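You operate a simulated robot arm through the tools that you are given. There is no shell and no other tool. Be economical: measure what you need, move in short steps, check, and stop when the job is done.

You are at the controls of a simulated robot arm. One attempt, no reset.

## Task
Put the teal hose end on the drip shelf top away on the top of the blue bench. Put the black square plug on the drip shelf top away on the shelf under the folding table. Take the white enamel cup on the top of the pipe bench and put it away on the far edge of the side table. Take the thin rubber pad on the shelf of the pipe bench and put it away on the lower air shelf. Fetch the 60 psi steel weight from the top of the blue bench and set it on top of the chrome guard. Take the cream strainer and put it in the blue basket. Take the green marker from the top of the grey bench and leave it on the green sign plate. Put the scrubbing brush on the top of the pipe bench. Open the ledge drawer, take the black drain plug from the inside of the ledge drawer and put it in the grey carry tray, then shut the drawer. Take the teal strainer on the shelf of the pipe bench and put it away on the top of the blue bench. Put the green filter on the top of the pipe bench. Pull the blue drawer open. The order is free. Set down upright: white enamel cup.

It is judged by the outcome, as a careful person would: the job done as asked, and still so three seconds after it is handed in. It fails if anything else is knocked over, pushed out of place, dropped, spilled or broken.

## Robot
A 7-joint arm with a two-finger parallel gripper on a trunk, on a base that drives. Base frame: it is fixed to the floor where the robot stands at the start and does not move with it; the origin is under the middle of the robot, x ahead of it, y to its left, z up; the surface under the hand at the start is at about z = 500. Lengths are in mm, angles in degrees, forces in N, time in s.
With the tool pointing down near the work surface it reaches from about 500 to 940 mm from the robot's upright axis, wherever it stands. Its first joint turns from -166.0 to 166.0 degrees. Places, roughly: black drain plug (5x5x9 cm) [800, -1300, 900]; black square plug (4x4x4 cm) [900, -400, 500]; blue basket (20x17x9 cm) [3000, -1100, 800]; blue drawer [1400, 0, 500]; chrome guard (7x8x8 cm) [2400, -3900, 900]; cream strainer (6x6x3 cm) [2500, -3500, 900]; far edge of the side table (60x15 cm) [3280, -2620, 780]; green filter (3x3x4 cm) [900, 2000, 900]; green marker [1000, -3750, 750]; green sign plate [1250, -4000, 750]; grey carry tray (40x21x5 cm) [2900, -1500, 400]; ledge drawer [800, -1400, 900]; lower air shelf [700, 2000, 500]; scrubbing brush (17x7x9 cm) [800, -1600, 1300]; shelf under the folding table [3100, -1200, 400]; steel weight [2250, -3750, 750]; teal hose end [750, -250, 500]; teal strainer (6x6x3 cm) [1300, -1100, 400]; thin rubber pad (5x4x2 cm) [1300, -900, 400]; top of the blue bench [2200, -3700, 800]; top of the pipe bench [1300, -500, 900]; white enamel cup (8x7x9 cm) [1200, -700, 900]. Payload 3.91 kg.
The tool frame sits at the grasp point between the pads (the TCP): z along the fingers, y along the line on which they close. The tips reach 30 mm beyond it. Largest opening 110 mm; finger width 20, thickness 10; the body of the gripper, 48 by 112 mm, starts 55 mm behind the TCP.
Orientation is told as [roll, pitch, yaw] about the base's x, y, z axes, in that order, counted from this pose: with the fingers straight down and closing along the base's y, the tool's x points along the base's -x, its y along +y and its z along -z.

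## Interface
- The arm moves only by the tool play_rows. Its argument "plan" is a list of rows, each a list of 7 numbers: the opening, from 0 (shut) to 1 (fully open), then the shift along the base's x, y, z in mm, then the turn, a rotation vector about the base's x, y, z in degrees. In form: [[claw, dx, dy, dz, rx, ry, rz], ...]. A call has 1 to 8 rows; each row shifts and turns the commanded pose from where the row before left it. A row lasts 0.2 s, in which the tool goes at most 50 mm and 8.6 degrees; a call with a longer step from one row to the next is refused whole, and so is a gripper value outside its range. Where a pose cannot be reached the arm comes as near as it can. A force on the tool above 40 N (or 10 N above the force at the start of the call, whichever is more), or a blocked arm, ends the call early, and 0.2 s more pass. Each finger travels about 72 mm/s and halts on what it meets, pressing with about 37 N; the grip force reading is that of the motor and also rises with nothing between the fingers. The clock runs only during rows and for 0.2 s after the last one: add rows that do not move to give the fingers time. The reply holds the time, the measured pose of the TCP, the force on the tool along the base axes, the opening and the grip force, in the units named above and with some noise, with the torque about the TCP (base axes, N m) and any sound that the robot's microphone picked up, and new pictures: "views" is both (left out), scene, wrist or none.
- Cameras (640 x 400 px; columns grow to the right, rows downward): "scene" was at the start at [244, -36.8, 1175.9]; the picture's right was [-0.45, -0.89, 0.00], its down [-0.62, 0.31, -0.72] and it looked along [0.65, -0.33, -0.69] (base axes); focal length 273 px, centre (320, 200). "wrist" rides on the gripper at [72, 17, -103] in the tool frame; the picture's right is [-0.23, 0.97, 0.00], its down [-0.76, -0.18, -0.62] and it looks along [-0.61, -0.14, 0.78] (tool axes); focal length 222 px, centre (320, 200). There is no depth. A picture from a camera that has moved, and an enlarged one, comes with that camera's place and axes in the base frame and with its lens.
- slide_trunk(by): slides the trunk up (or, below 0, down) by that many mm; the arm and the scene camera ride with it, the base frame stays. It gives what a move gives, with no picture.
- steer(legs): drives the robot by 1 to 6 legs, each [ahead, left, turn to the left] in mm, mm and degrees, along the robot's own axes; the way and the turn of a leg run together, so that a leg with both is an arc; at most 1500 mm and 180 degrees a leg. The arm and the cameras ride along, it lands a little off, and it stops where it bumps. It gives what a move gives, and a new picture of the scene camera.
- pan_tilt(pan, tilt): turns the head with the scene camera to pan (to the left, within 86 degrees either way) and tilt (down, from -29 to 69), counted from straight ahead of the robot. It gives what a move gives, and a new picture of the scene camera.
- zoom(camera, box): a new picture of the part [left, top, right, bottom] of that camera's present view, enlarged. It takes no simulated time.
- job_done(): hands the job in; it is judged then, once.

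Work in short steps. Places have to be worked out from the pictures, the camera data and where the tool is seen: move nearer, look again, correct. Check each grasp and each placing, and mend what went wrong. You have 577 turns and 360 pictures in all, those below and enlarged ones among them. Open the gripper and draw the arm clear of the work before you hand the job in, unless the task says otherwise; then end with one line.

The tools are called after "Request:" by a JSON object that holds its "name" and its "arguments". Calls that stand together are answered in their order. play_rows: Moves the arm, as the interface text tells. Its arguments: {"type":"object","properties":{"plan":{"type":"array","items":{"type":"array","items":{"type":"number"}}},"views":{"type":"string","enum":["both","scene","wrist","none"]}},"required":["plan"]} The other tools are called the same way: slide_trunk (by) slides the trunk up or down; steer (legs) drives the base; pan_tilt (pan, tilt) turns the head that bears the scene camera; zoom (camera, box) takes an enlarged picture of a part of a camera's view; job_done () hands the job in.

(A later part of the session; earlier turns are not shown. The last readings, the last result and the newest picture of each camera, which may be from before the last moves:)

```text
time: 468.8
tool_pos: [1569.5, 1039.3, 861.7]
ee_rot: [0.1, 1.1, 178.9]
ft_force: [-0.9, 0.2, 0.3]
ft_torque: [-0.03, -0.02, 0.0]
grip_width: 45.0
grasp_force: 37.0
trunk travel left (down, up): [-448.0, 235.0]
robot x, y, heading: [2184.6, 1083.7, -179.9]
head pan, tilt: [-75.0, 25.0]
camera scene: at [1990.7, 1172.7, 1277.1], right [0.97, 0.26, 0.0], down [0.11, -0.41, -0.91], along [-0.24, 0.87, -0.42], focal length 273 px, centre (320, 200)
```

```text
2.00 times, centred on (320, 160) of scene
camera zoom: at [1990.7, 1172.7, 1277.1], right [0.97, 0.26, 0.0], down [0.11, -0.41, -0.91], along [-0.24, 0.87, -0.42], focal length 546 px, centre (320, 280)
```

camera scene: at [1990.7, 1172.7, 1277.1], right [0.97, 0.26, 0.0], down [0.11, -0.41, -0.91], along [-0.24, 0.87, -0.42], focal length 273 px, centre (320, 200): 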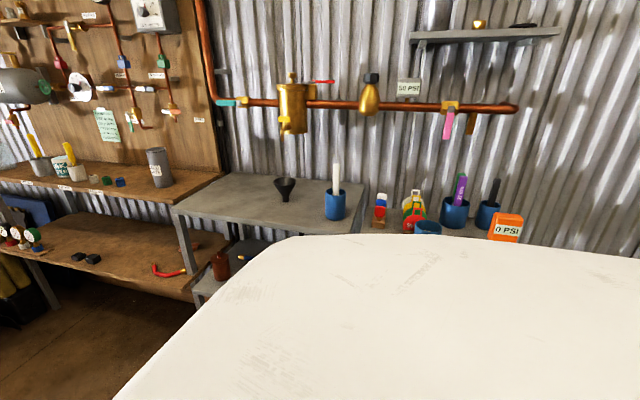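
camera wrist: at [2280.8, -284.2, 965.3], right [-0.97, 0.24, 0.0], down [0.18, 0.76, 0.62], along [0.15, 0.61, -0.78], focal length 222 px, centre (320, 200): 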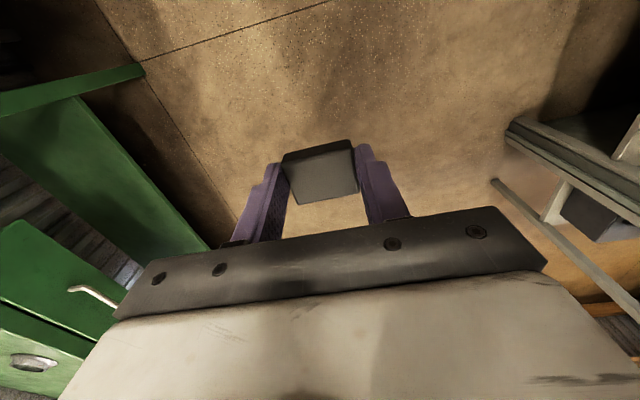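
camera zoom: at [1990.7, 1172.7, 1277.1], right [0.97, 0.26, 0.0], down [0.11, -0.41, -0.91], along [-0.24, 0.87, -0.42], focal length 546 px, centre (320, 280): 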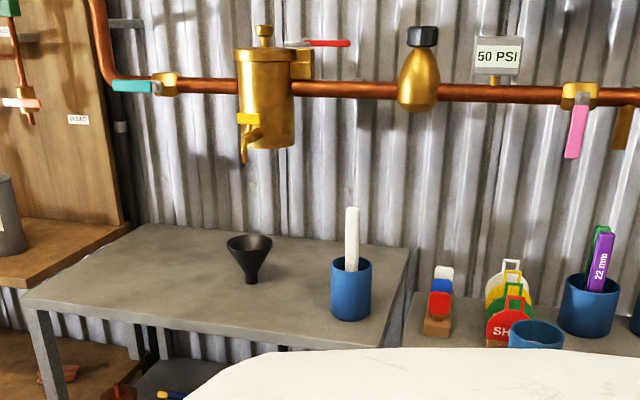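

All items there are upright, though the front blue beaker was probably pushed back some cm; I'll come back to it. Now drive west along the air bay lane and face the wooden air bench.

Request:
{"name": "steer", "arguments": {"legs": [[1350, 0, 0], [0, 0, -90]]}}

Request:
{"name": "pan_tilt", "arguments": {"pan": 0, "tilt": 30}}

```text
time: 479.4
tool_pos: [781.8, 1692.0, 860.6]
ee_rot: [0.1, 1.0, 90.9]
ft_force: [0.1, 0.1, -0.8]
ft_torque: [0.01, -0.01, 0.0]
grip_width: 44.8
grasp_force: 37.1
trunk travel left (down, up): [-448.0, 235.0]
robot x, y, heading: [847.7, 1074.9, 92.0]
head pan, tilt: [-75.0, 25.0]
camera scene: at [930.5, 1275.2, 1277.1], right [0.3, -0.96, 0.0], down [-0.4, -0.12, -0.91], along [0.87, 0.27, -0.42], focal length 273 px, centre (320, 200)
```

scene: 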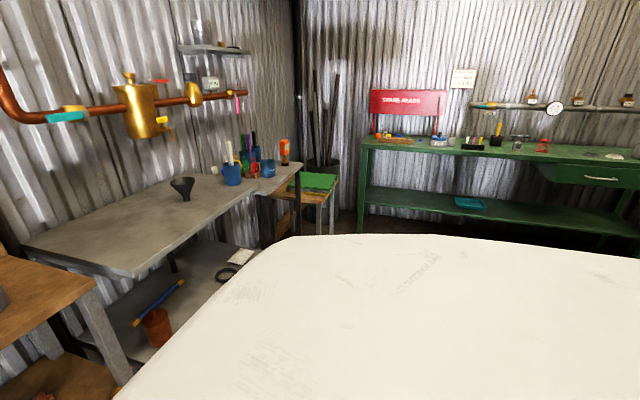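

```text
time: 480.8
tool_pos: [781.8, 1691.3, 860.6]
ee_rot: [0.1, 1.0, 90.9]
ft_force: [0.2, -0.3, -0.4]
ft_torque: [0.01, 0.0, -0.02]
grip_width: 44.3
grasp_force: 37.2
trunk travel left (down, up): [-448.0, 235.0]
robot x, y, heading: [848.5, 1076.8, 92.3]
head pan, tilt: [0.0, 30.0]
camera scene: at [839.1, 1338.4, 1269.2], right [1.0, 0.04, 0.0], down [0.02, -0.5, -0.87], along [-0.03, 0.87, -0.5], focal length 273 px, centre (320, 200)
```

scene: 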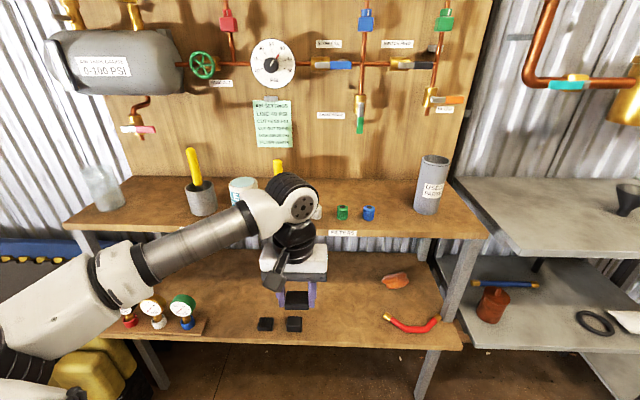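

The air bench's lower shelf has free space between the black pads and red hose, around (850, 1955). Lower the trunk, then drive in.

Request:
{"name": "slide_trunk", "arguments": {"by": -335}}

Request:
{"name": "steer", "arguments": {"legs": [[120, 0, 0]]}}

Request:
{"name": "play_rows", "arguments": {"plan": [[0, 10, 0, 0, 0, 0, 0]], "views": "wrist"}}

```text
time: 484.1
tool_pos: [781.2, 1691.1, 525.7]
ee_rot: [0.2, 1.0, 91.0]
ft_force: [0.6, 0.6, 0.1]
ft_torque: [-0.01, 0.03, -0.01]
grip_width: 44.8
grasp_force: 37.0
trunk travel left (down, up): [-113.0, 570.0]
robot x, y, heading: [850.7, 1077.3, 92.1]
head pan, tilt: [0.0, 30.0]
```

```text
time: 485.4
tool_pos: [777.3, 1805.9, 524.5]
ee_rot: [0.4, 2.0, 90.4]
ft_force: [-0.2, -0.3, -0.2]
ft_torque: [-0.02, 0.03, 0.01]
grip_width: 44.8
grasp_force: 36.9
trunk travel left (down, up): [-113.0, 570.0]
robot x, y, heading: [842.4, 1198.2, 92.1]
head pan, tilt: [0.0, 30.0]
stopped in leg 1: the force on the tool passed its limit at 55 N (the readings are from after the stop); the commanded pose is now the measured one
camera scene: at [834.4, 1458.1, 934.1], right [1.0, 0.04, 0.0], down [0.02, -0.5, -0.87], along [-0.03, 0.87, -0.5], focal length 273 px, centre (320, 200)
```

scene: 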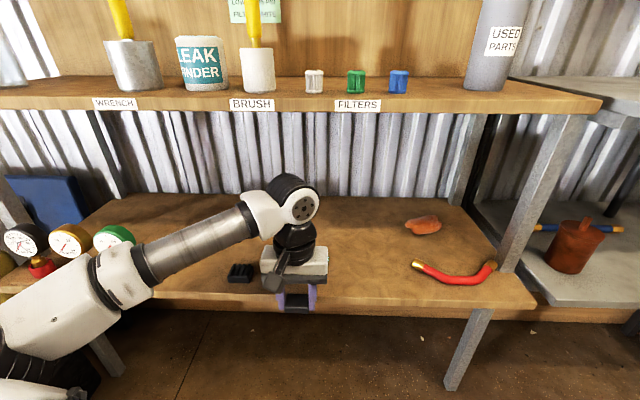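

```text
time: 485.8
tool_pos: [788.1, 1804.6, 525.4]
ee_rot: [0.4, 2.1, 90.4]
ft_force: [-3.3, -4.7, -2.3]
ft_torque: [-0.16, 0.13, -0.04]
grip_width: 45.1
grasp_force: 36.9
trunk travel left (down, up): [-113.0, 570.0]
robot x, y, heading: [843.6, 1196.6, 92.2]
head pan, tilt: [0.0, 30.0]
camera wrist: at [771.5, 1737.1, 631.7], right [-0.98, 0.22, 0.0], down [0.18, 0.79, 0.59], along [0.13, 0.58, -0.8], focal length 222 px, centre (320, 200)
```

wrist: 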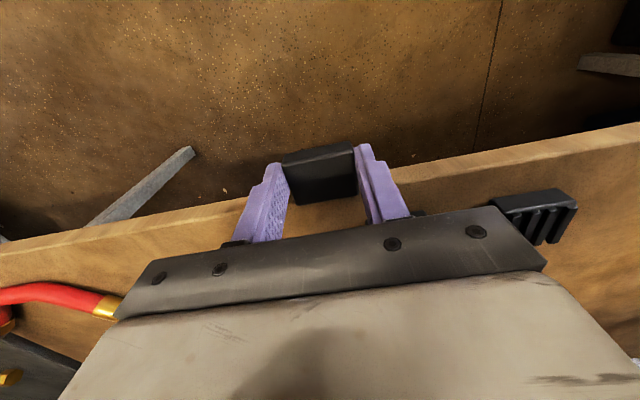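

The shelf edge is at z≈513, front y≈1820 — higher than I thought. Back off, raise 50 mm, and enter again.

Request:
{"name": "steer", "arguments": {"legs": [[-70, 0, 0]]}}

Request:
{"name": "play_rows", "arguments": {"plan": [[0, 0, 0, 30, 0, 0, 0], [0, 0, 0, 24, 0, 0, 0], [0, 0, 0, 0, 0, 0, 0]], "views": "both"}}

```text
time: 486.8
tool_pos: [789.9, 1736.7, 525.3]
ee_rot: [0.3, 2.0, 90.5]
ft_force: [-0.2, -0.5, -0.3]
ft_torque: [0.0, 0.0, 0.03]
grip_width: 44.9
grasp_force: 36.4
trunk travel left (down, up): [-113.0, 570.0]
robot x, y, heading: [843.9, 1126.0, 92.4]
head pan, tilt: [0.0, 30.0]
camera scene: at [837.1, 1388.7, 934.2], right [1.0, 0.04, 0.0], down [0.02, -0.5, -0.87], along [-0.03, 0.87, -0.5], focal length 273 px, centre (320, 200)
```

scene: 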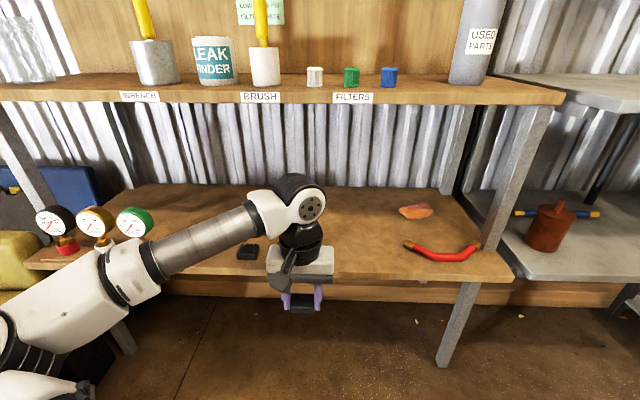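

```text
time: 487.6
tool_pos: [791.5, 1738.6, 578.6]
ee_rot: [0.4, 2.0, 90.4]
ft_force: [-0.2, 0.7, -0.4]
ft_torque: [0.02, -0.02, -0.02]
grip_width: 44.9
grasp_force: 37.6
trunk travel left (down, up): [-113.0, 570.0]
robot x, y, heading: [844.7, 1128.0, 92.2]
head pan, tilt: [0.0, 30.0]
camera scene: at [837.1, 1388.6, 934.2], right [1.0, 0.04, 0.0], down [0.02, -0.5, -0.87], along [-0.03, 0.87, -0.5], focal length 273 px, centre (320, 200)
camera wrist: at [775.1, 1668.5, 685.2], right [-0.98, 0.22, 0.0], down [0.18, 0.78, 0.59], along [0.13, 0.58, -0.8], focal length 222 px, centre (320, 200)
```

scene: 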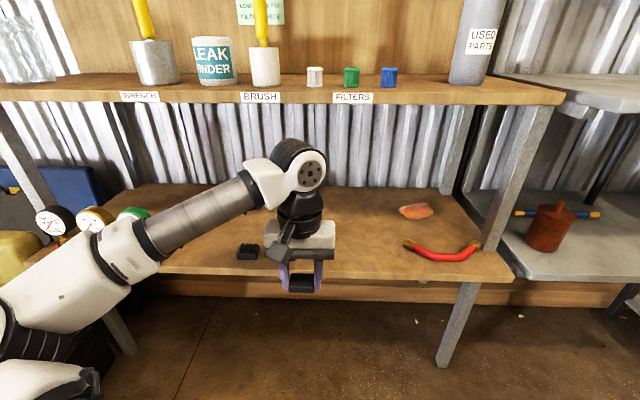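
wrist: 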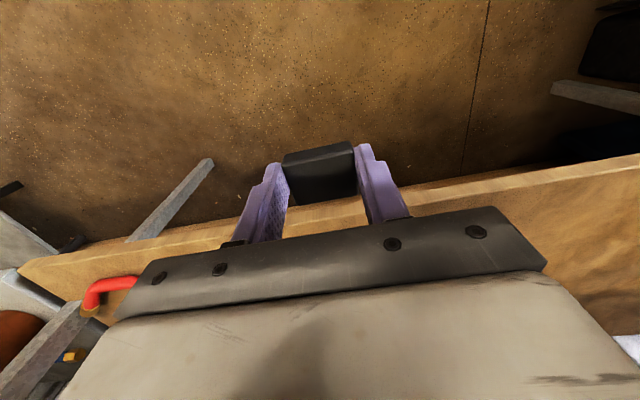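

Request:
{"name": "play_rows", "arguments": {"plan": [[0, 20, 0, -3, 2, 0, 0], [0, 20, 0, -3, 0, 0, 0], [0, 20, 0, 0, 0, 0, 0]], "views": "none"}}

Request:
{"name": "steer", "arguments": {"legs": [[110, 0, 0]]}}

Request:
{"name": "play_rows", "arguments": {"plan": [[0, 0, 30, 0, 0, 0, 0], [0, 0, 30, 0, 0, 0, 0], [0, 0, 25, 0, 0, 0, 0], [0, 0, 0, 0, 0, 0, 0]], "views": "both"}}

```text
time: 488.4
tool_pos: [849.8, 1736.5, 573.5]
ee_rot: [0.4, 0.0, 90.5]
ft_force: [1.1, -0.5, -0.3]
ft_torque: [-0.02, -0.01, 0.03]
grip_width: 45.0
grasp_force: 36.7
trunk travel left (down, up): [-113.0, 570.0]
robot x, y, heading: [850.3, 1125.7, 92.1]
head pan, tilt: [0.0, 30.0]
```

```text
time: 489.6
tool_pos: [846.5, 1847.7, 572.8]
ee_rot: [0.4, 0.0, 90.4]
ft_force: [-0.4, -0.5, 0.5]
ft_torque: [0.03, -0.04, -0.01]
grip_width: 44.6
grasp_force: 37.4
trunk travel left (down, up): [-113.0, 570.0]
robot x, y, heading: [844.0, 1236.4, 92.2]
head pan, tilt: [0.0, 30.0]
camera scene: at [833.0, 1498.2, 934.2], right [1.0, 0.04, 0.0], down [0.02, -0.5, -0.87], along [-0.03, 0.87, -0.5], focal length 273 px, centre (320, 200)
```

scene: 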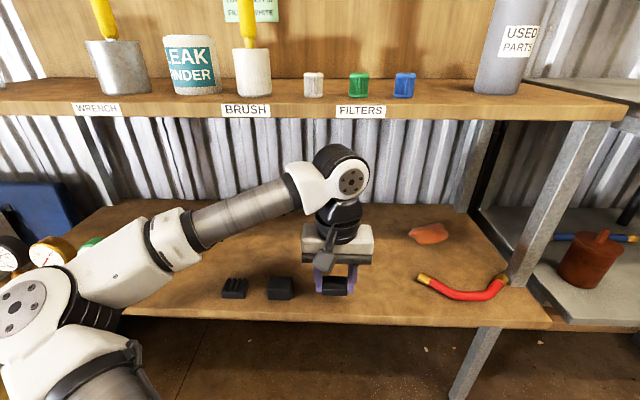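

```text
time: 490.6
tool_pos: [847.1, 1932.7, 571.8]
ee_rot: [0.4, 0.0, 90.4]
ft_force: [-0.6, 0.2, -0.5]
ft_torque: [0.01, 0.01, 0.02]
grip_width: 44.8
grasp_force: 36.8
trunk travel left (down, up): [-113.0, 570.0]
robot x, y, heading: [843.6, 1239.5, 92.2]
head pan, tilt: [0.0, 30.0]
camera scene: at [833.0, 1498.3, 934.2], right [1.0, 0.04, 0.0], down [0.02, -0.5, -0.87], along [-0.03, 0.87, -0.5], focal length 273 px, centre (320, 200)
camera wrist: at [830.1, 1860.0, 676.3], right [-0.98, 0.22, 0.01], down [0.18, 0.76, 0.62], along [0.13, 0.61, -0.78], focal length 222 px, centre (320, 200)
```

scene: 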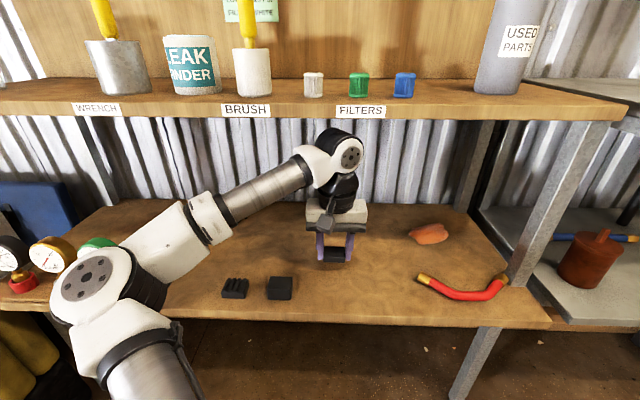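
wrist: 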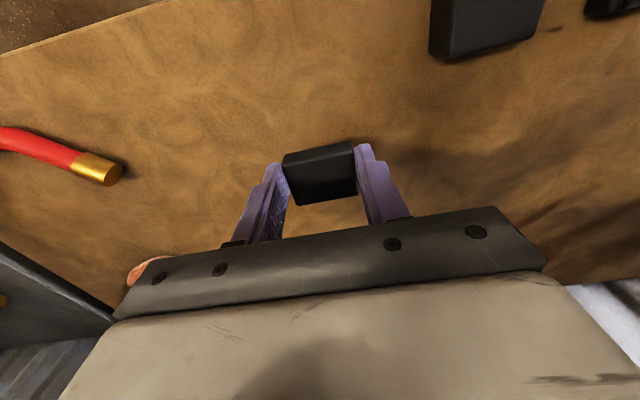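

Good free spot. Lowering to contact and releasing.

Request:
{"name": "play_rows", "arguments": {"plan": [[0, 0, 0, -12, 0, 0, 0], [0, 0, 0, -6, 0, 0, 0], [0, 0, 0, -4, 0, 0, 0], [0, 0, 0, -4, 0, 0, 0], [0, 0, 0, 0, 0, 0, 0]], "views": "none"}}

```text
time: 491.8
tool_pos: [844.7, 1931.6, 546.4]
ee_rot: [0.4, 0.1, 90.5]
ft_force: [-1.1, 0.4, -0.3]
ft_torque: [-0.01, -0.01, 0.0]
grip_width: 44.8
grasp_force: 37.1
trunk travel left (down, up): [-113.0, 570.0]
robot x, y, heading: [842.6, 1240.7, 92.1]
head pan, tilt: [0.0, 30.0]
```

Request:
{"name": "play_rows", "arguments": {"plan": [[0, 0, 0, -4, 0, 0, 0], [0, 0, 0, -4, 0, 0, 0], [0, 0, 0, 0, 0, 0, 0]], "views": "none"}}

Request:
{"name": "play_rows", "arguments": {"plan": [[0, 0, 0, -3, 0, 0, 0], [0, 0, 0, -3, 0, 0, 0], [0, 0, 0, 0, 0, 0, 0]], "views": "wrist"}}

```text
time: 492.6
tool_pos: [845.8, 1931.5, 541.1]
ee_rot: [0.4, 0.1, 90.3]
ft_force: [0.3, 0.3, 0.5]
ft_torque: [0.01, 0.01, -0.04]
grip_width: 44.5
grasp_force: 37.2
trunk travel left (down, up): [-113.0, 570.0]
robot x, y, heading: [845.1, 1237.3, 92.0]
head pan, tilt: [0.0, 30.0]
```

```text
time: 493.4
tool_pos: [845.4, 1931.3, 533.6]
ee_rot: [0.4, 0.1, 90.4]
ft_force: [0.1, 0.1, -0.2]
ft_torque: [0.02, 0.01, -0.01]
grip_width: 44.8
grasp_force: 36.8
trunk travel left (down, up): [-113.0, 570.0]
robot x, y, heading: [842.3, 1240.2, 92.0]
head pan, tilt: [0.0, 30.0]
camera wrist: at [829.8, 1859.3, 637.3], right [-0.98, 0.22, 0.01], down [0.18, 0.76, 0.62], along [0.13, 0.61, -0.78], focal length 222 px, centre (320, 200)
```

wrist: 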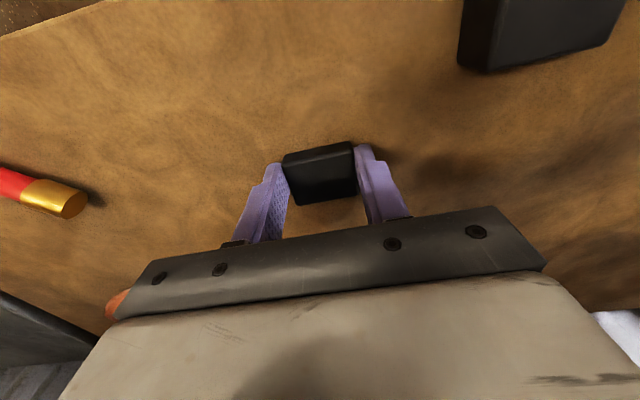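

Request:
{"name": "play_rows", "arguments": {"plan": [[0, 0, 0, -2, 0, 0, 0], [0, 0, 0, -2, 0, 0, 0], [0, 0, 0, -2, 0, 0, 0], [0, 0, 0, 0, 0, 0, 0]], "views": "none"}}

```text
time: 494.4
tool_pos: [845.7, 1930.8, 532.7]
ee_rot: [0.3, -0.4, 90.4]
ft_force: [-2.8, -0.8, 38.7]
ft_torque: [-0.26, -0.22, 0.02]
grip_width: 45.1
grasp_force: 37.2
trunk travel left (down, up): [-113.0, 570.0]
robot x, y, heading: [843.2, 1239.2, 92.1]
head pan, tilt: [0.0, 30.0]
```

Request:
{"name": "play_rows", "arguments": {"plan": [[0, 0, 0, 4, 0, 0, 0], [0.5, 0, 0, 0, 0, 0, 0], [0.7, 0, 0, 0, 0, 0, 0], [0.7, 0, 0, 25, 0, 0, 0], [0.7, 0, 0, 15, 0, 0, 0], [0.7, 0, 0, 0, 0, 0, 0]], "views": "wrist"}}

```text
time: 495.8
tool_pos: [846.0, 1931.7, 573.0]
ee_rot: [0.4, -0.1, 90.3]
ft_force: [0.4, -0.4, -0.1]
ft_torque: [0.02, 0.01, 0.0]
grip_width: 76.8
grasp_force: 0.0
trunk travel left (down, up): [-113.0, 570.0]
robot x, y, heading: [841.8, 1239.4, 92.2]
head pan, tilt: [0.0, 30.0]
camera wrist: at [830.3, 1859.6, 676.4], right [-0.98, 0.22, 0.01], down [0.18, 0.76, 0.62], along [0.13, 0.61, -0.78], focal length 222 px, centre (320, 200)
```

wrist: 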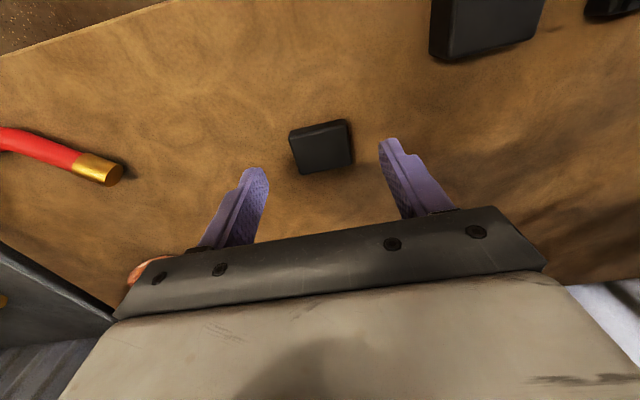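

Pad placed. Back out, raise the trunk, then get the green filter at about (876, 1941) on the bench top.

Request:
{"name": "steer", "arguments": {"legs": [[-190, 0, 0]]}}

Request:
{"name": "slide_trunk", "arguments": {"by": 400}}

Request:
{"name": "play_rows", "arguments": {"plan": [[0.5, 15, 0, 20, 0, 0, 0], [0.5, 15, 0, 20, 0, 0, 0]], "views": "none"}}

Request:
{"name": "steer", "arguments": {"legs": [[130, 0, 0]]}}

Request:
{"name": "play_rows", "arguments": {"plan": [[0.5, 0, 0, 0, 0, 0, 0]], "views": "wrist"}}

```text
time: 497.4
tool_pos: [851.9, 1746.8, 571.6]
ee_rot: [0.4, -0.1, 90.5]
ft_force: [-0.6, 0.6, 0.7]
ft_torque: [-0.02, 0.01, 0.0]
grip_width: 77.3
grasp_force: 0.1
trunk travel left (down, up): [-113.0, 570.0]
robot x, y, heading: [850.5, 1051.0, 92.6]
head pan, tilt: [0.0, 30.0]
camera scene: at [839.5, 1312.4, 934.2], right [1.0, 0.04, 0.0], down [0.02, -0.5, -0.87], along [-0.04, 0.87, -0.5], focal length 273 px, centre (320, 200)
```

scene: 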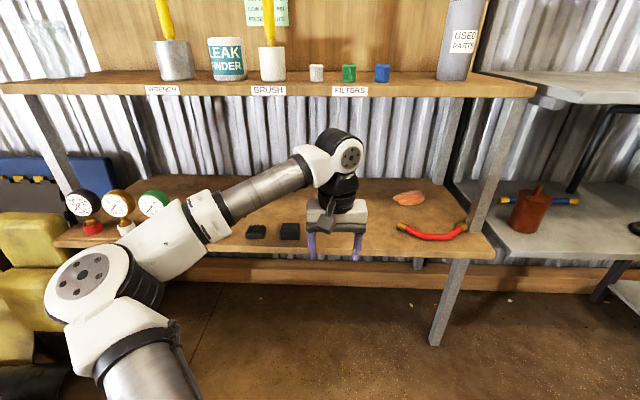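

```text
time: 501.2
tool_pos: [850.8, 1746.0, 971.6]
ee_rot: [0.5, -0.1, 90.6]
ft_force: [0.4, 0.3, -0.3]
ft_torque: [0.01, -0.05, 0.01]
grip_width: 77.0
grasp_force: 0.1
trunk travel left (down, up): [-513.0, 170.0]
robot x, y, heading: [847.0, 1052.0, 92.0]
head pan, tilt: [0.0, 30.0]
```

```text
time: 501.8
tool_pos: [879.5, 1746.1, 1013.0]
ee_rot: [0.4, 0.0, 90.6]
ft_force: [-0.4, -0.2, 0.3]
ft_torque: [-0.02, -0.01, -0.04]
grip_width: 55.0
grasp_force: 0.1
trunk travel left (down, up): [-513.0, 170.0]
robot x, y, heading: [850.6, 1054.8, 92.1]
head pan, tilt: [0.0, 30.0]
```

```text
time: 503.1
tool_pos: [876.0, 1876.5, 1012.3]
ee_rot: [0.4, 0.0, 90.5]
ft_force: [0.0, 0.1, -0.2]
ft_torque: [-0.01, 0.0, -0.02]
grip_width: 55.0
grasp_force: 0.0
trunk travel left (down, up): [-513.0, 170.0]
robot x, y, heading: [844.8, 1184.1, 92.6]
head pan, tilt: [0.0, 30.0]
camera scene: at [834.0, 1443.0, 1334.0], right [1.0, 0.04, 0.0], down [0.02, -0.5, -0.87], along [-0.04, 0.86, -0.5], focal length 273 px, centre (320, 200)
```

scene: 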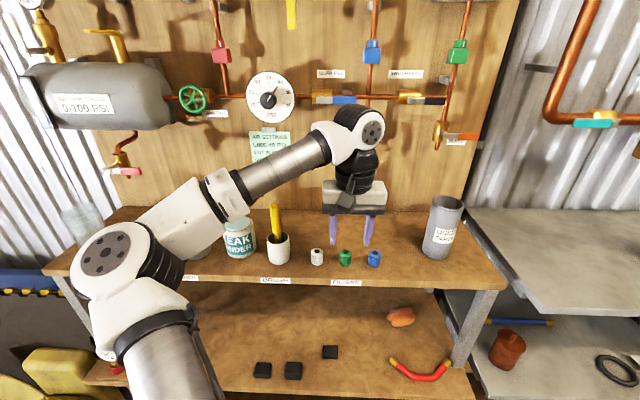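

```text
time: 503.5
tool_pos: [875.4, 1875.2, 1013.7]
ee_rot: [0.4, 0.0, 90.6]
ft_force: [-0.3, 0.4, -0.4]
ft_torque: [0.02, 0.01, 0.01]
grip_width: 55.0
grasp_force: 0.1
trunk travel left (down, up): [-513.0, 170.0]
robot x, y, heading: [847.8, 1180.0, 92.5]
head pan, tilt: [0.0, 30.0]
camera wrist: at [859.9, 1803.3, 1116.3], right [-0.98, 0.22, 0.01], down [0.17, 0.76, 0.62], along [0.13, 0.61, -0.78], focal length 222 px, centre (320, 200)
```

wrist: 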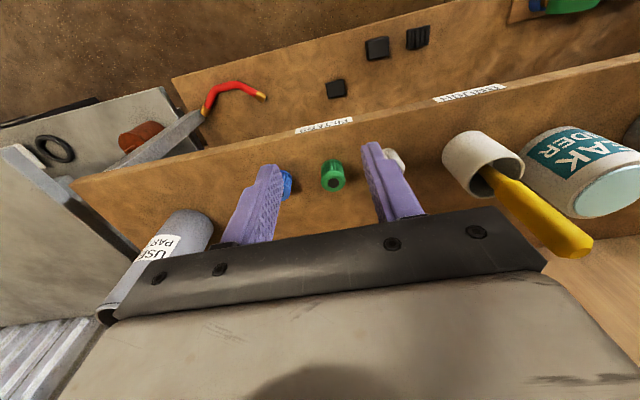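

Green filter at (875, 1949). I'll descend first (pipes above), then slide forward over it.

Request:
{"name": "play_rows", "arguments": {"plan": [[0.5, 0, 0, -35, 0, 0, 0], [0.5, 0, 0, -33, 0, 0, 0], [0.5, 0, 35, 0, 0, 0, 0], [0.5, 0, 35, 0, 0, 0, 0], [0.5, 0, 0, 0, 0, 0, 0]], "views": "wrist"}}

```text
time: 504.7
tool_pos: [877.1, 1944.8, 945.1]
ee_rot: [0.4, 0.0, 90.6]
ft_force: [0.0, 0.4, 0.8]
ft_torque: [-0.01, 0.01, 0.01]
grip_width: 55.2
grasp_force: 0.0
trunk travel left (down, up): [-513.0, 170.0]
robot x, y, heading: [842.5, 1179.7, 92.3]
head pan, tilt: [0.0, 30.0]
camera wrist: at [862.0, 1871.9, 1048.5], right [-0.98, 0.22, 0.01], down [0.17, 0.76, 0.62], along [0.13, 0.61, -0.78], focal length 222 px, centre (320, 200)
```

wrist: 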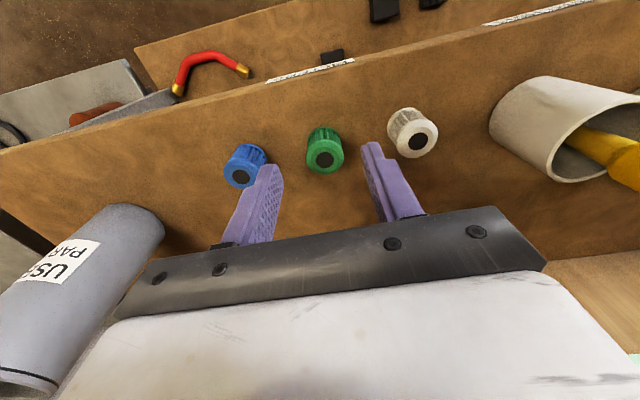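

Request:
{"name": "play_rows", "arguments": {"plan": [[0.5, -2, 5, -15, 0, 0, 0], [0.5, 0, 0, -20, 0, 0, 0], [0.5, 0, 0, -13, 0, 0, 0], [0.5, 0, 0, 0, 0, 0, 0], [0.2, 0, 0, 0, 0, 0, 0], [0, 0, 0, 0, 0, 0, 0], [0, 0, 0, 0, 0, 0, 0]], "views": "wrist"}}

```text
time: 506.3
tool_pos: [875.0, 1949.1, 896.1]
ee_rot: [0.4, -0.1, 90.6]
ft_force: [0.9, -0.3, 0.4]
ft_torque: [0.01, -0.03, 0.0]
grip_width: 26.6
grasp_force: 36.5
trunk travel left (down, up): [-513.0, 170.0]
robot x, y, heading: [846.2, 1179.1, 92.3]
head pan, tilt: [0.0, 30.0]
camera wrist: at [858.3, 1877.0, 1000.5], right [-0.98, 0.22, 0.01], down [0.17, 0.76, 0.62], along [0.13, 0.61, -0.78], focal length 222 px, centre (320, 200)
```

wrist: 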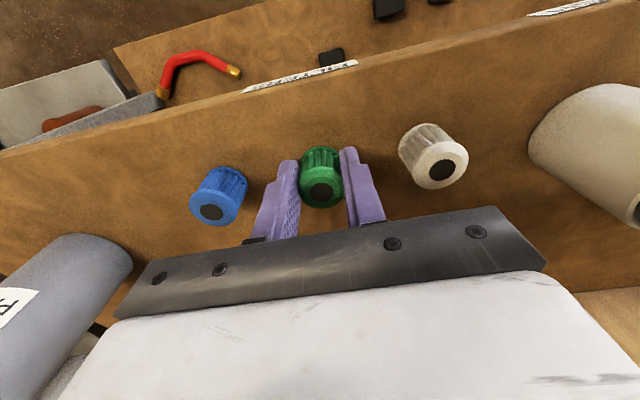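

Green filter gripped. Lift, retract, and drive east then south to the pipe bench.

Request:
{"name": "play_rows", "arguments": {"plan": [[0, 0, 0, 30, 0, 0, 0], [0, 0, -20, 20, 0, 0, 0], [0, 0, -45, 10, 0, 0, 0], [0, 0, -45, 30, 0, 0, 0], [0, 0, -45, 40, 0, 0, 0], [0, -20, -40, 40, 0, 0, 0]], "views": "none"}}

Request:
{"name": "steer", "arguments": {"legs": [[-60, 0, 0], [0, 0, -92], [1400, 0, 0], [0, 0, -90]]}}

```text
refused: row 4 steps farther than a row can; nothing moved
```

```text
time: 521.7
tool_pos: [2219.4, 403.3, 896.6]
ee_rot: [0.5, -0.1, -88.8]
ft_force: [0.2, -0.2, -1.5]
ft_torque: [-0.02, -0.02, 0.02]
grip_width: 26.9
grasp_force: 37.1
trunk travel left (down, up): [-513.0, 170.0]
robot x, y, heading: [2244.5, 1167.6, -86.8]
head pan, tilt: [0.0, 30.0]
camera scene: at [2254.7, 910.0, 1334.2], right [-1.0, -0.05, 0.0], down [-0.03, 0.5, -0.87], along [0.04, -0.86, -0.5], focal length 273 px, centre (320, 200)
```

scene: 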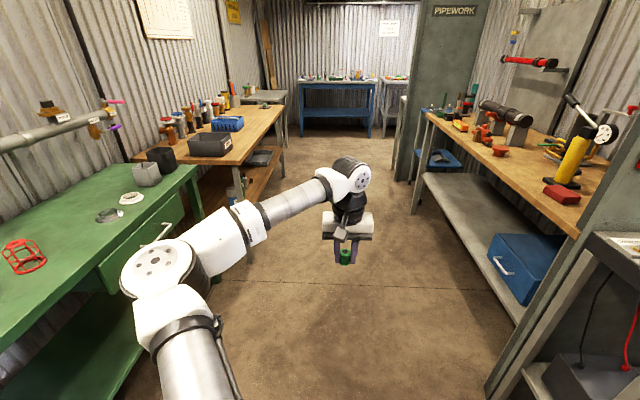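

The lift was refused (step too long) but the drive ran; the filter is still held and it swept clear of neighbours by my estimate — I'll verify later. Raising the arm now.

Request:
{"name": "play_rows", "arguments": {"plan": [[0, 0, 20, 40, 0, 0, 0], [0, 0, 30, 35, 0, 0, 0], [0, 0, 30, 35, 0, 0, 0], [0, 0, 40, 20, 0, 0, 0], [0, 0, 40, 10, 0, 0, 0]], "views": "none"}}

Request:
{"name": "pan_tilt", "arguments": {"pan": -86, "tilt": 15}}

Request:
{"name": "zoom", "arguments": {"camera": "scene", "box": [320, 60, 640, 260]}}

```text
time: 522.9
tool_pos: [2220.1, 561.9, 1037.0]
ee_rot: [0.4, 0.0, -88.7]
ft_force: [0.2, -0.2, 0.0]
ft_torque: [0.04, 0.01, -0.04]
grip_width: 26.9
grasp_force: 37.3
trunk travel left (down, up): [-513.0, 170.0]
robot x, y, heading: [2245.7, 1165.7, -87.2]
head pan, tilt: [0.0, 30.0]
```

```text
time: 524.5
tool_pos: [2219.4, 560.9, 1036.8]
ee_rot: [0.4, 0.0, -88.8]
ft_force: [-0.2, 0.1, -0.1]
ft_torque: [-0.01, 0.01, -0.04]
grip_width: 26.8
grasp_force: 37.5
trunk travel left (down, up): [-513.0, 170.0]
robot x, y, heading: [2241.1, 1172.1, -87.2]
head pan, tilt: [-85.9, 15.0]
camera scene: at [2157.4, 988.9, 1358.4], right [-0.12, 0.99, 0.0], down [0.26, 0.03, -0.97], along [-0.96, -0.12, -0.26], focal length 273 px, centre (320, 200)
```

scene: 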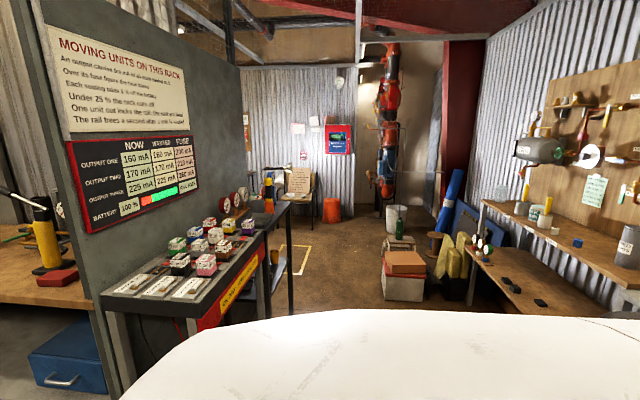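

```text
2.00 times, centred on (480, 160) of scene
camera zoom: at [2157.4, 988.9, 1358.4], right [-0.12, 0.99, 0.0], down [0.26, 0.03, -0.97], along [-0.96, -0.12, -0.26], focal length 546 px, centre (0, 280)
```

zoom: 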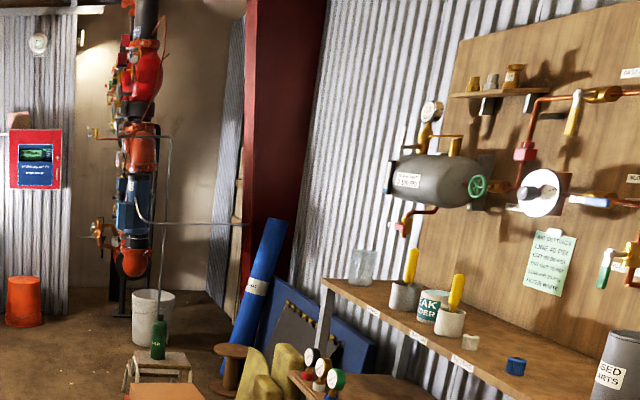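

Bench items are all fine. Continue south to the pipe bench.

Request:
{"name": "steer", "arguments": {"legs": [[0, 0, -3], [1430, 0, 0], [0, 0, -90]]}}

Request:
{"name": "pan_tilt", "arguments": {"pan": 0, "tilt": 38}}

```text
time: 535.8
tool_pos: [1634.2, -173.8, 1036.7]
ee_rot: [0.4, 0.1, 178.7]
ft_force: [0.0, -0.4, -1.5]
ft_torque: [-0.01, 0.02, 0.04]
grip_width: 28.2
grasp_force: 36.9
trunk travel left (down, up): [-513.0, 170.0]
robot x, y, heading: [2237.2, -222.7, -179.5]
head pan, tilt: [-85.9, 15.0]
camera scene: at [2063.8, -130.9, 1358.4], right [1.0, 0.08, 0.0], down [0.02, -0.26, -0.97], along [-0.07, 0.96, -0.26], focal length 273 px, centre (320, 200)
```

scene: 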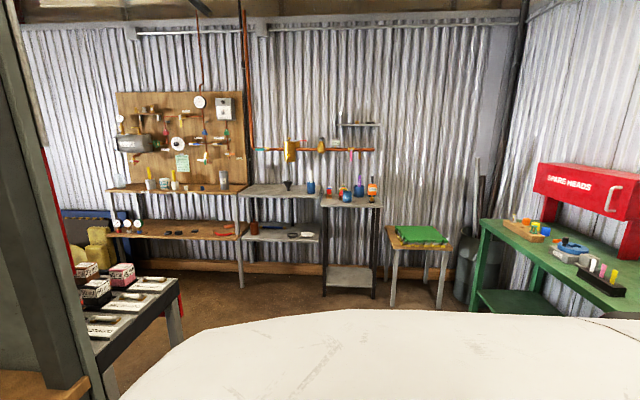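

```text
time: 537.4
tool_pos: [1633.9, -174.3, 1037.1]
ee_rot: [0.3, 0.1, 178.8]
ft_force: [0.3, -0.4, 0.0]
ft_torque: [0.02, 0.02, -0.03]
grip_width: 28.0
grasp_force: 37.2
trunk travel left (down, up): [-513.0, 170.0]
robot x, y, heading: [2237.4, -225.6, -179.6]
head pan, tilt: [0.0, 38.0]
camera scene: at [1984.8, -224.6, 1321.8], right [-0.01, 1.0, 0.0], down [0.62, 0.0, -0.79], along [-0.79, 0.0, -0.62], focal length 273 px, centre (320, 200)
```

scene: 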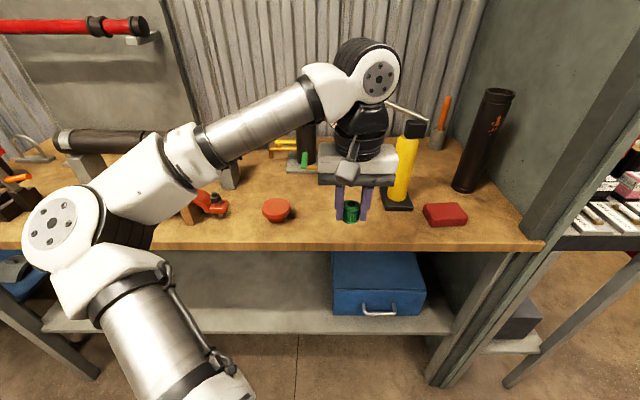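

Free patch near the front at (1562, -255). Moving there and lowering the filter.

Request:
{"name": "play_rows", "arguments": {"plan": [[0, -24, -27, 0, 0, 0, 0], [0, -24, -27, 0, 0, 0, 0], [0, -24, -27, -20, 0, 0, 0], [0, 0, 0, -40, 0, 0, 0], [0, 0, 0, -30, 0, 0, 0], [0, 0, 0, 0, 0, 0, 0]], "views": "both"}}

```text
time: 538.8
tool_pos: [1561.7, -257.6, 948.1]
ee_rot: [0.4, 0.0, 178.6]
ft_force: [0.0, -0.3, 0.2]
ft_torque: [0.02, -0.01, 0.03]
grip_width: 28.3
grasp_force: 36.9
trunk travel left (down, up): [-513.0, 170.0]
robot x, y, heading: [2240.0, -221.0, -179.7]
head pan, tilt: [0.0, 38.0]
camera scene: at [1984.8, -224.7, 1321.8], right [-0.01, 1.0, 0.0], down [0.62, 0.0, -0.79], along [-0.79, -0.01, -0.62], focal length 273 px, centre (320, 200)
camera wrist: at [1634.5, -274.3, 1051.1], right [-0.25, -0.97, 0.01], down [-0.76, 0.2, 0.62], along [-0.6, 0.15, -0.78], focal length 222 px, centre (320, 200)
```

scene: 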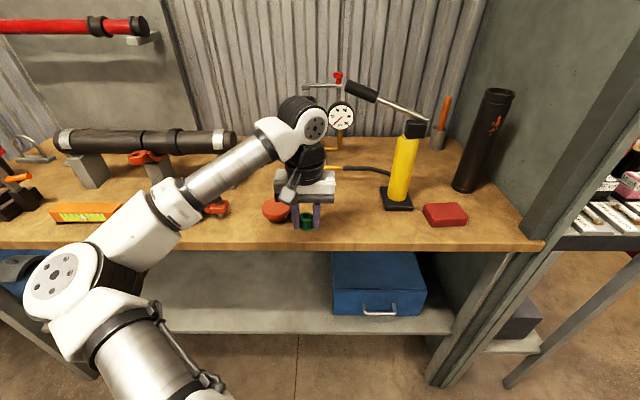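
wrist: 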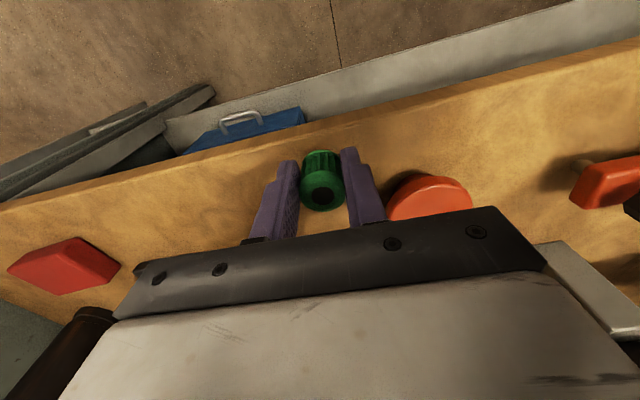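

Request:
{"name": "play_rows", "arguments": {"plan": [[0, 0, 18, -6, 0, 0, 0], [0, 0, 0, -5, 0, 0, 0], [0, 0, 0, -3, 0, 0, 0], [0, 0, 0, -3, 0, 0, 0], [0, 0, 0, 0, 0, 0, 0]], "views": "none"}}

```text
time: 540.0
tool_pos: [1562.0, -237.1, 929.6]
ee_rot: [0.4, 0.0, 178.7]
ft_force: [-0.6, 0.1, 0.1]
ft_torque: [0.0, 0.04, 0.01]
grip_width: 28.3
grasp_force: 36.9
trunk travel left (down, up): [-513.0, 170.0]
robot x, y, heading: [2242.6, -226.9, -179.7]
head pan, tilt: [0.0, 38.0]
```

Request:
{"name": "play_rows", "arguments": {"plan": [[0, 0, 0, -3, 0, 0, 0], [0, 0, 0, -3, 0, 0, 0], [0, 0, 0, 0, 0, 0, 0]], "views": "none"}}

```text
time: 540.8
tool_pos: [1562.0, -237.2, 922.2]
ee_rot: [0.4, 0.0, 178.6]
ft_force: [-0.1, -0.4, -0.5]
ft_torque: [-0.01, -0.02, -0.03]
grip_width: 28.2
grasp_force: 37.1
trunk travel left (down, up): [-513.0, 170.0]
robot x, y, heading: [2241.6, -225.1, -180.0]
head pan, tilt: [0.0, 38.0]
```

Request:
{"name": "play_rows", "arguments": {"plan": [[0, 0, 0, -3, 0, 0, 0], [0, 0, 0, -3, 0, 0, 0], [0, 0, 0, -3, 0, 0, 0], [0, 0, 0, 0, 0, 0, 0]], "views": "wrist"}}

```text
time: 541.8
tool_pos: [1562.5, -237.0, 915.8]
ee_rot: [0.4, -0.2, 178.7]
ft_force: [-1.6, 0.9, 16.7]
ft_torque: [0.01, 0.21, 0.03]
grip_width: 28.1
grasp_force: 37.2
trunk travel left (down, up): [-513.0, 170.0]
robot x, y, heading: [2243.7, -222.6, -179.7]
head pan, tilt: [0.0, 38.0]
camera wrist: at [1634.4, -255.2, 1020.0], right [-0.25, -0.97, 0.01], down [-0.75, 0.2, 0.63], along [-0.61, 0.15, -0.78], focal length 222 px, centre (320, 200)
```

wrist: 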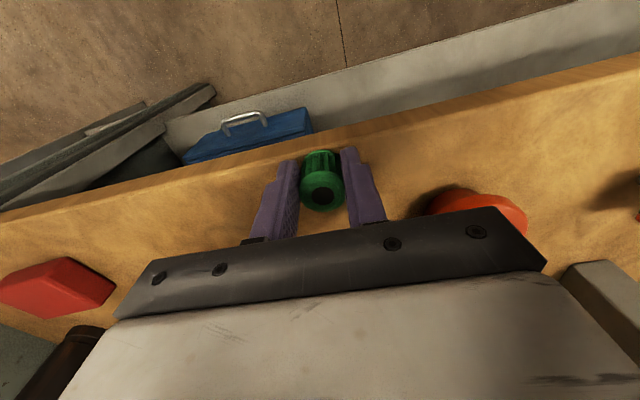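

Contact (bench top ≈885). Releasing.

Request:
{"name": "play_rows", "arguments": {"plan": [[0, 0, 0, 2, 0, 0, 0], [0.4, 0, 0, 0, 0, 0, 0], [0.45, 0, 0, 0, 0, 0, 0], [0.45, 0, 0, 40, 0, 0, 0], [0.45, 0, 0, 45, 0, 0, 0], [0.45, 30, 0, 30, 0, 0, 0], [1, 45, 0, 0, 0, 0, 0]], "views": "wrist"}}

```text
time: 543.4
tool_pos: [1635.5, -238.8, 1031.8]
ee_rot: [0.4, 0.0, 178.6]
ft_force: [0.0, 0.3, 0.0]
ft_torque: [0.0, 0.0, 0.0]
grip_width: 105.3
grasp_force: 0.1
trunk travel left (down, up): [-513.0, 170.0]
robot x, y, heading: [2239.3, -224.3, -179.7]
head pan, tilt: [0.0, 38.0]
camera wrist: at [1707.7, -256.5, 1135.2], right [-0.25, -0.97, 0.01], down [-0.76, 0.2, 0.62], along [-0.6, 0.15, -0.78], focal length 222 px, centre (320, 200)
```

wrist: 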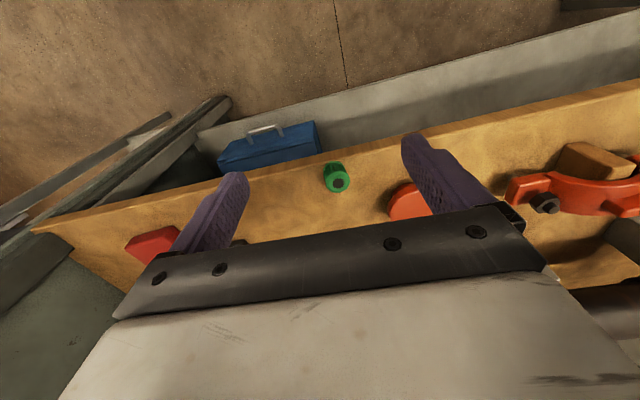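

Filter stands on the bench. Next the blue drawer (handle ≈ (1490, -27, 473)). Back up, align, lower the trunk and look.

Request:
{"name": "steer", "arguments": {"legs": [[-110, 0, 0], [0, -200, 0]]}}

Request:
{"name": "slide_trunk", "arguments": {"by": -400}}

Request:
{"name": "pan_tilt", "arguments": {"pan": 0, "tilt": 30}}

Request:
{"name": "zoom", "arguments": {"camera": "scene", "box": [220, 130, 460, 300]}}

```text
time: 546.4
tool_pos: [1745.3, -37.4, 1031.0]
ee_rot: [0.4, 0.1, 179.1]
ft_force: [-0.5, 0.3, -0.1]
ft_torque: [-0.02, 0.03, 0.02]
grip_width: 110.1
grasp_force: 0.1
trunk travel left (down, up): [-513.0, 170.0]
robot x, y, heading: [2348.8, -23.1, -179.2]
head pan, tilt: [0.0, 38.0]
camera scene: at [2095.0, -21.1, 1321.8], right [-0.01, 1.0, 0.0], down [0.62, 0.01, -0.79], along [-0.79, -0.01, -0.62], focal length 273 px, centre (320, 200)
```

scene: 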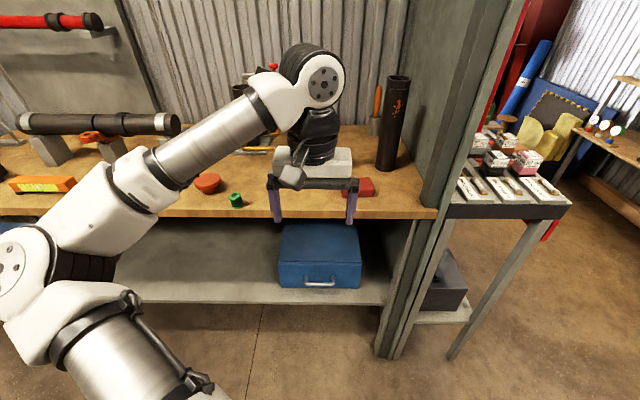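

```text
time: 550.2
tool_pos: [1745.2, -37.5, 631.5]
ee_rot: [0.4, -0.1, 179.1]
ft_force: [0.4, -1.1, 0.3]
ft_torque: [0.02, 0.01, 0.02]
grip_width: 110.0
grasp_force: 0.0
trunk travel left (down, up): [-113.0, 570.0]
robot x, y, heading: [2350.8, -18.6, -179.0]
head pan, tilt: [0.0, 38.0]
```

```text
time: 550.9
tool_pos: [1746.1, -37.2, 631.7]
ee_rot: [0.4, 0.1, 179.1]
ft_force: [-0.1, 0.6, 0.5]
ft_torque: [-0.01, 0.0, 0.03]
grip_width: 110.1
grasp_force: 0.1
trunk travel left (down, up): [-113.0, 570.0]
robot x, y, heading: [2349.6, -19.7, -179.0]
head pan, tilt: [0.0, 30.0]
camera scene: at [2090.9, -21.3, 934.1], right [-0.01, 1.0, 0.0], down [0.5, 0.01, -0.87], along [-0.87, -0.01, -0.5], focal length 273 px, centre (320, 200)
```

scene: 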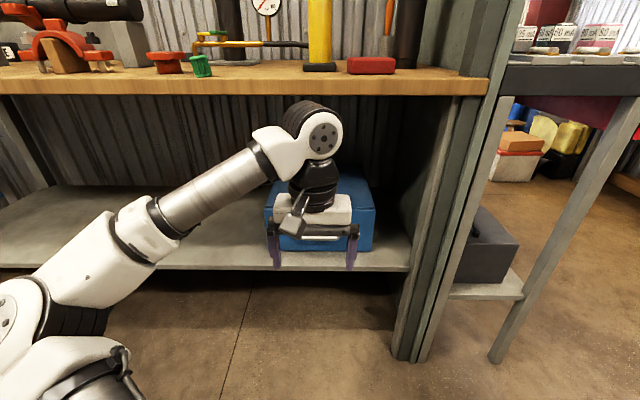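

```text
2.35 times, centred on (340, 215) of scene
camera zoom: at [2090.9, -21.3, 934.1], right [-0.01, 1.0, 0.0], down [0.5, 0.01, -0.87], along [-0.87, -0.01, -0.5], focal length 643 px, centre (273, 165)
```

zoom: 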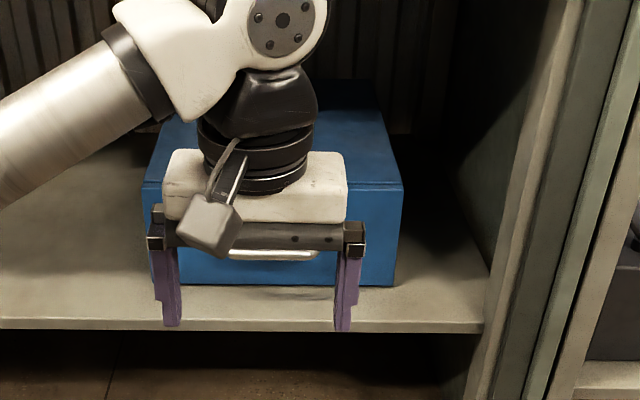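

Handle bar is at about (1494, -28, 472), ~25 mm off the drawer face. I'll rotate the gripper +90° so the fingers close front-to-back over the bar, with a slight lean.

Request:
{"name": "play_rows", "arguments": {"plan": [[0.6, 0, 0, 0, 0, 0, 8.3], [0.6, 0, 0, 0, 0, 0, 8.3], [0.6, 0, 0, 0, 0, 0, 8.3], [0.6, 0, 0, 0, 0, 0, 8.3], [0.6, 0, 0, 0, 0, 0, 8.3], [0.6, 0, 0, 0, 0, 0, 8.3], [0.6, 0, 0, 0, 0, 0, 8.3], [0.6, 0, 0, 0, 0, 0, 8.3]], "views": "none"}}

Request:
{"name": "play_rows", "arguments": {"plan": [[0.6, 0, 0, 0, 0, 0, 8.3], [0.6, 0, 0, 0, 0, 0, 8.3], [0.6, 0, 0, 0, 0, 0, 7.9], [0.6, 0, 0, 0, 0, 8, 0], [0.6, 0, 0, 0, 0, 0, 0]], "views": "wrist"}}

```text
time: 552.7
tool_pos: [1746.5, -37.6, 631.3]
ee_rot: [0.4, 0.1, -114.4]
ft_force: [-0.5, 0.0, 0.3]
ft_torque: [0.0, 0.01, 0.01]
grip_width: 65.9
grasp_force: 0.1
trunk travel left (down, up): [-113.0, 570.0]
robot x, y, heading: [2348.3, -20.0, -179.1]
head pan, tilt: [0.0, 30.0]
```

```text
time: 553.9
tool_pos: [1745.5, -37.6, 630.5]
ee_rot: [-7.7, -0.1, -90.1]
ft_force: [-0.6, 0.5, 0.8]
ft_torque: [0.02, -0.01, 0.0]
grip_width: 66.1
grasp_force: 0.0
trunk travel left (down, up): [-113.0, 570.0]
robot x, y, heading: [2347.1, -17.5, -179.1]
head pan, tilt: [0.0, 30.0]
camera wrist: at [1776.4, 34.8, 731.4], right [0.97, -0.23, -0.13], down [-0.09, -0.76, 0.64], along [-0.24, -0.61, -0.76], focal length 222 px, centre (320, 200)
```

wrist: 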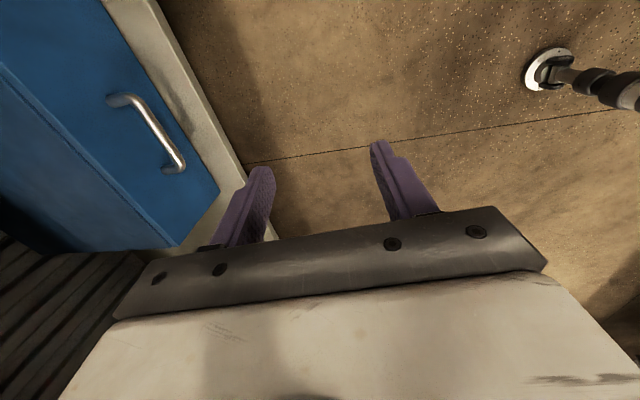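

Request:
{"name": "play_rows", "arguments": {"plan": [[0.3, 0, 0, -35, 0, 0, 0], [0.3, 0, 0, -30, 0, 0, 0], [0.3, 0, 0, 0, 0, 0, 0]], "views": "none"}}

Request:
{"name": "steer", "arguments": {"legs": [[180, 0, 0]]}}

Request:
{"name": "play_rows", "arguments": {"plan": [[0.3, -20, 0, 0, 0, 0, 0]], "views": "both"}}

```text
time: 554.7
tool_pos: [1744.4, -37.6, 566.4]
ee_rot: [-7.6, 0.1, -90.0]
ft_force: [0.7, -0.5, -0.6]
ft_torque: [0.01, 0.01, 0.02]
grip_width: 33.0
grasp_force: 0.0
trunk travel left (down, up): [-113.0, 570.0]
robot x, y, heading: [2350.7, -15.8, -179.1]
head pan, tilt: [0.0, 30.0]
```

```text
time: 556.2
tool_pos: [1562.2, -41.1, 568.0]
ee_rot: [-7.6, -0.1, -90.0]
ft_force: [0.2, -0.5, -0.1]
ft_torque: [0.01, 0.0, 0.04]
grip_width: 33.1
grasp_force: 0.0
trunk travel left (down, up): [-113.0, 570.0]
robot x, y, heading: [2169.0, -19.5, -179.0]
head pan, tilt: [0.0, 30.0]
camera scene: at [1908.4, -24.0, 934.2], right [-0.01, 1.0, 0.0], down [0.5, 0.01, -0.87], along [-0.87, -0.01, -0.5], focal length 273 px, centre (320, 200)
```

scene: 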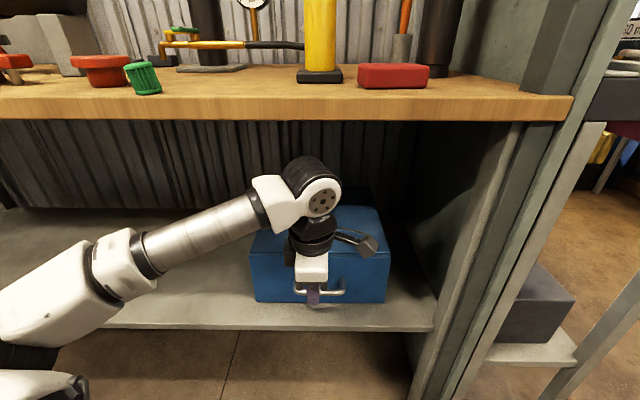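

```text
time: 556.6
tool_pos: [1542.9, -40.5, 568.0]
ee_rot: [-7.6, 0.0, -90.1]
ft_force: [0.5, -0.2, 0.1]
ft_torque: [-0.02, -0.01, 0.02]
grip_width: 33.2
grasp_force: 0.0
trunk travel left (down, up): [-113.0, 570.0]
robot x, y, heading: [2164.4, -19.0, -179.1]
head pan, tilt: [0.0, 30.0]
camera scene: at [1908.4, -24.0, 934.2], right [-0.01, 1.0, 0.0], down [0.5, 0.01, -0.87], along [-0.87, -0.01, -0.5], focal length 273 px, centre (320, 200)
camera wrist: at [1573.2, 32.2, 668.0], right [0.97, -0.23, -0.13], down [-0.09, -0.76, 0.64], along [-0.24, -0.61, -0.76], focal length 222 px, centre (320, 200)
```

scene: 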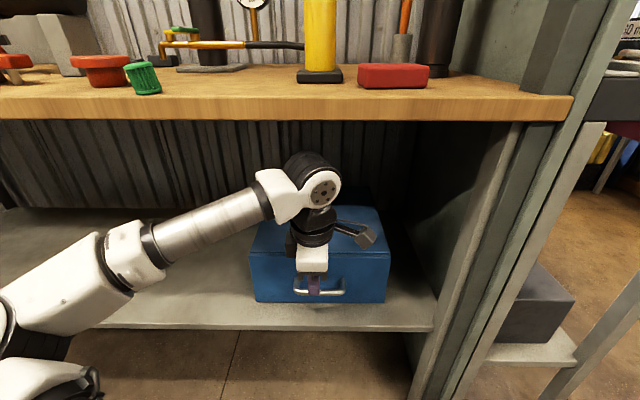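
wrist: 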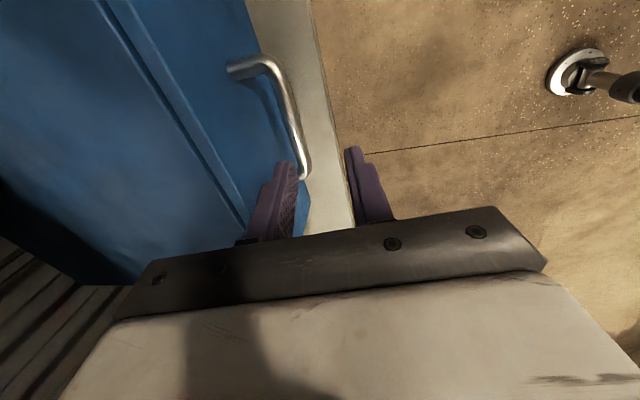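

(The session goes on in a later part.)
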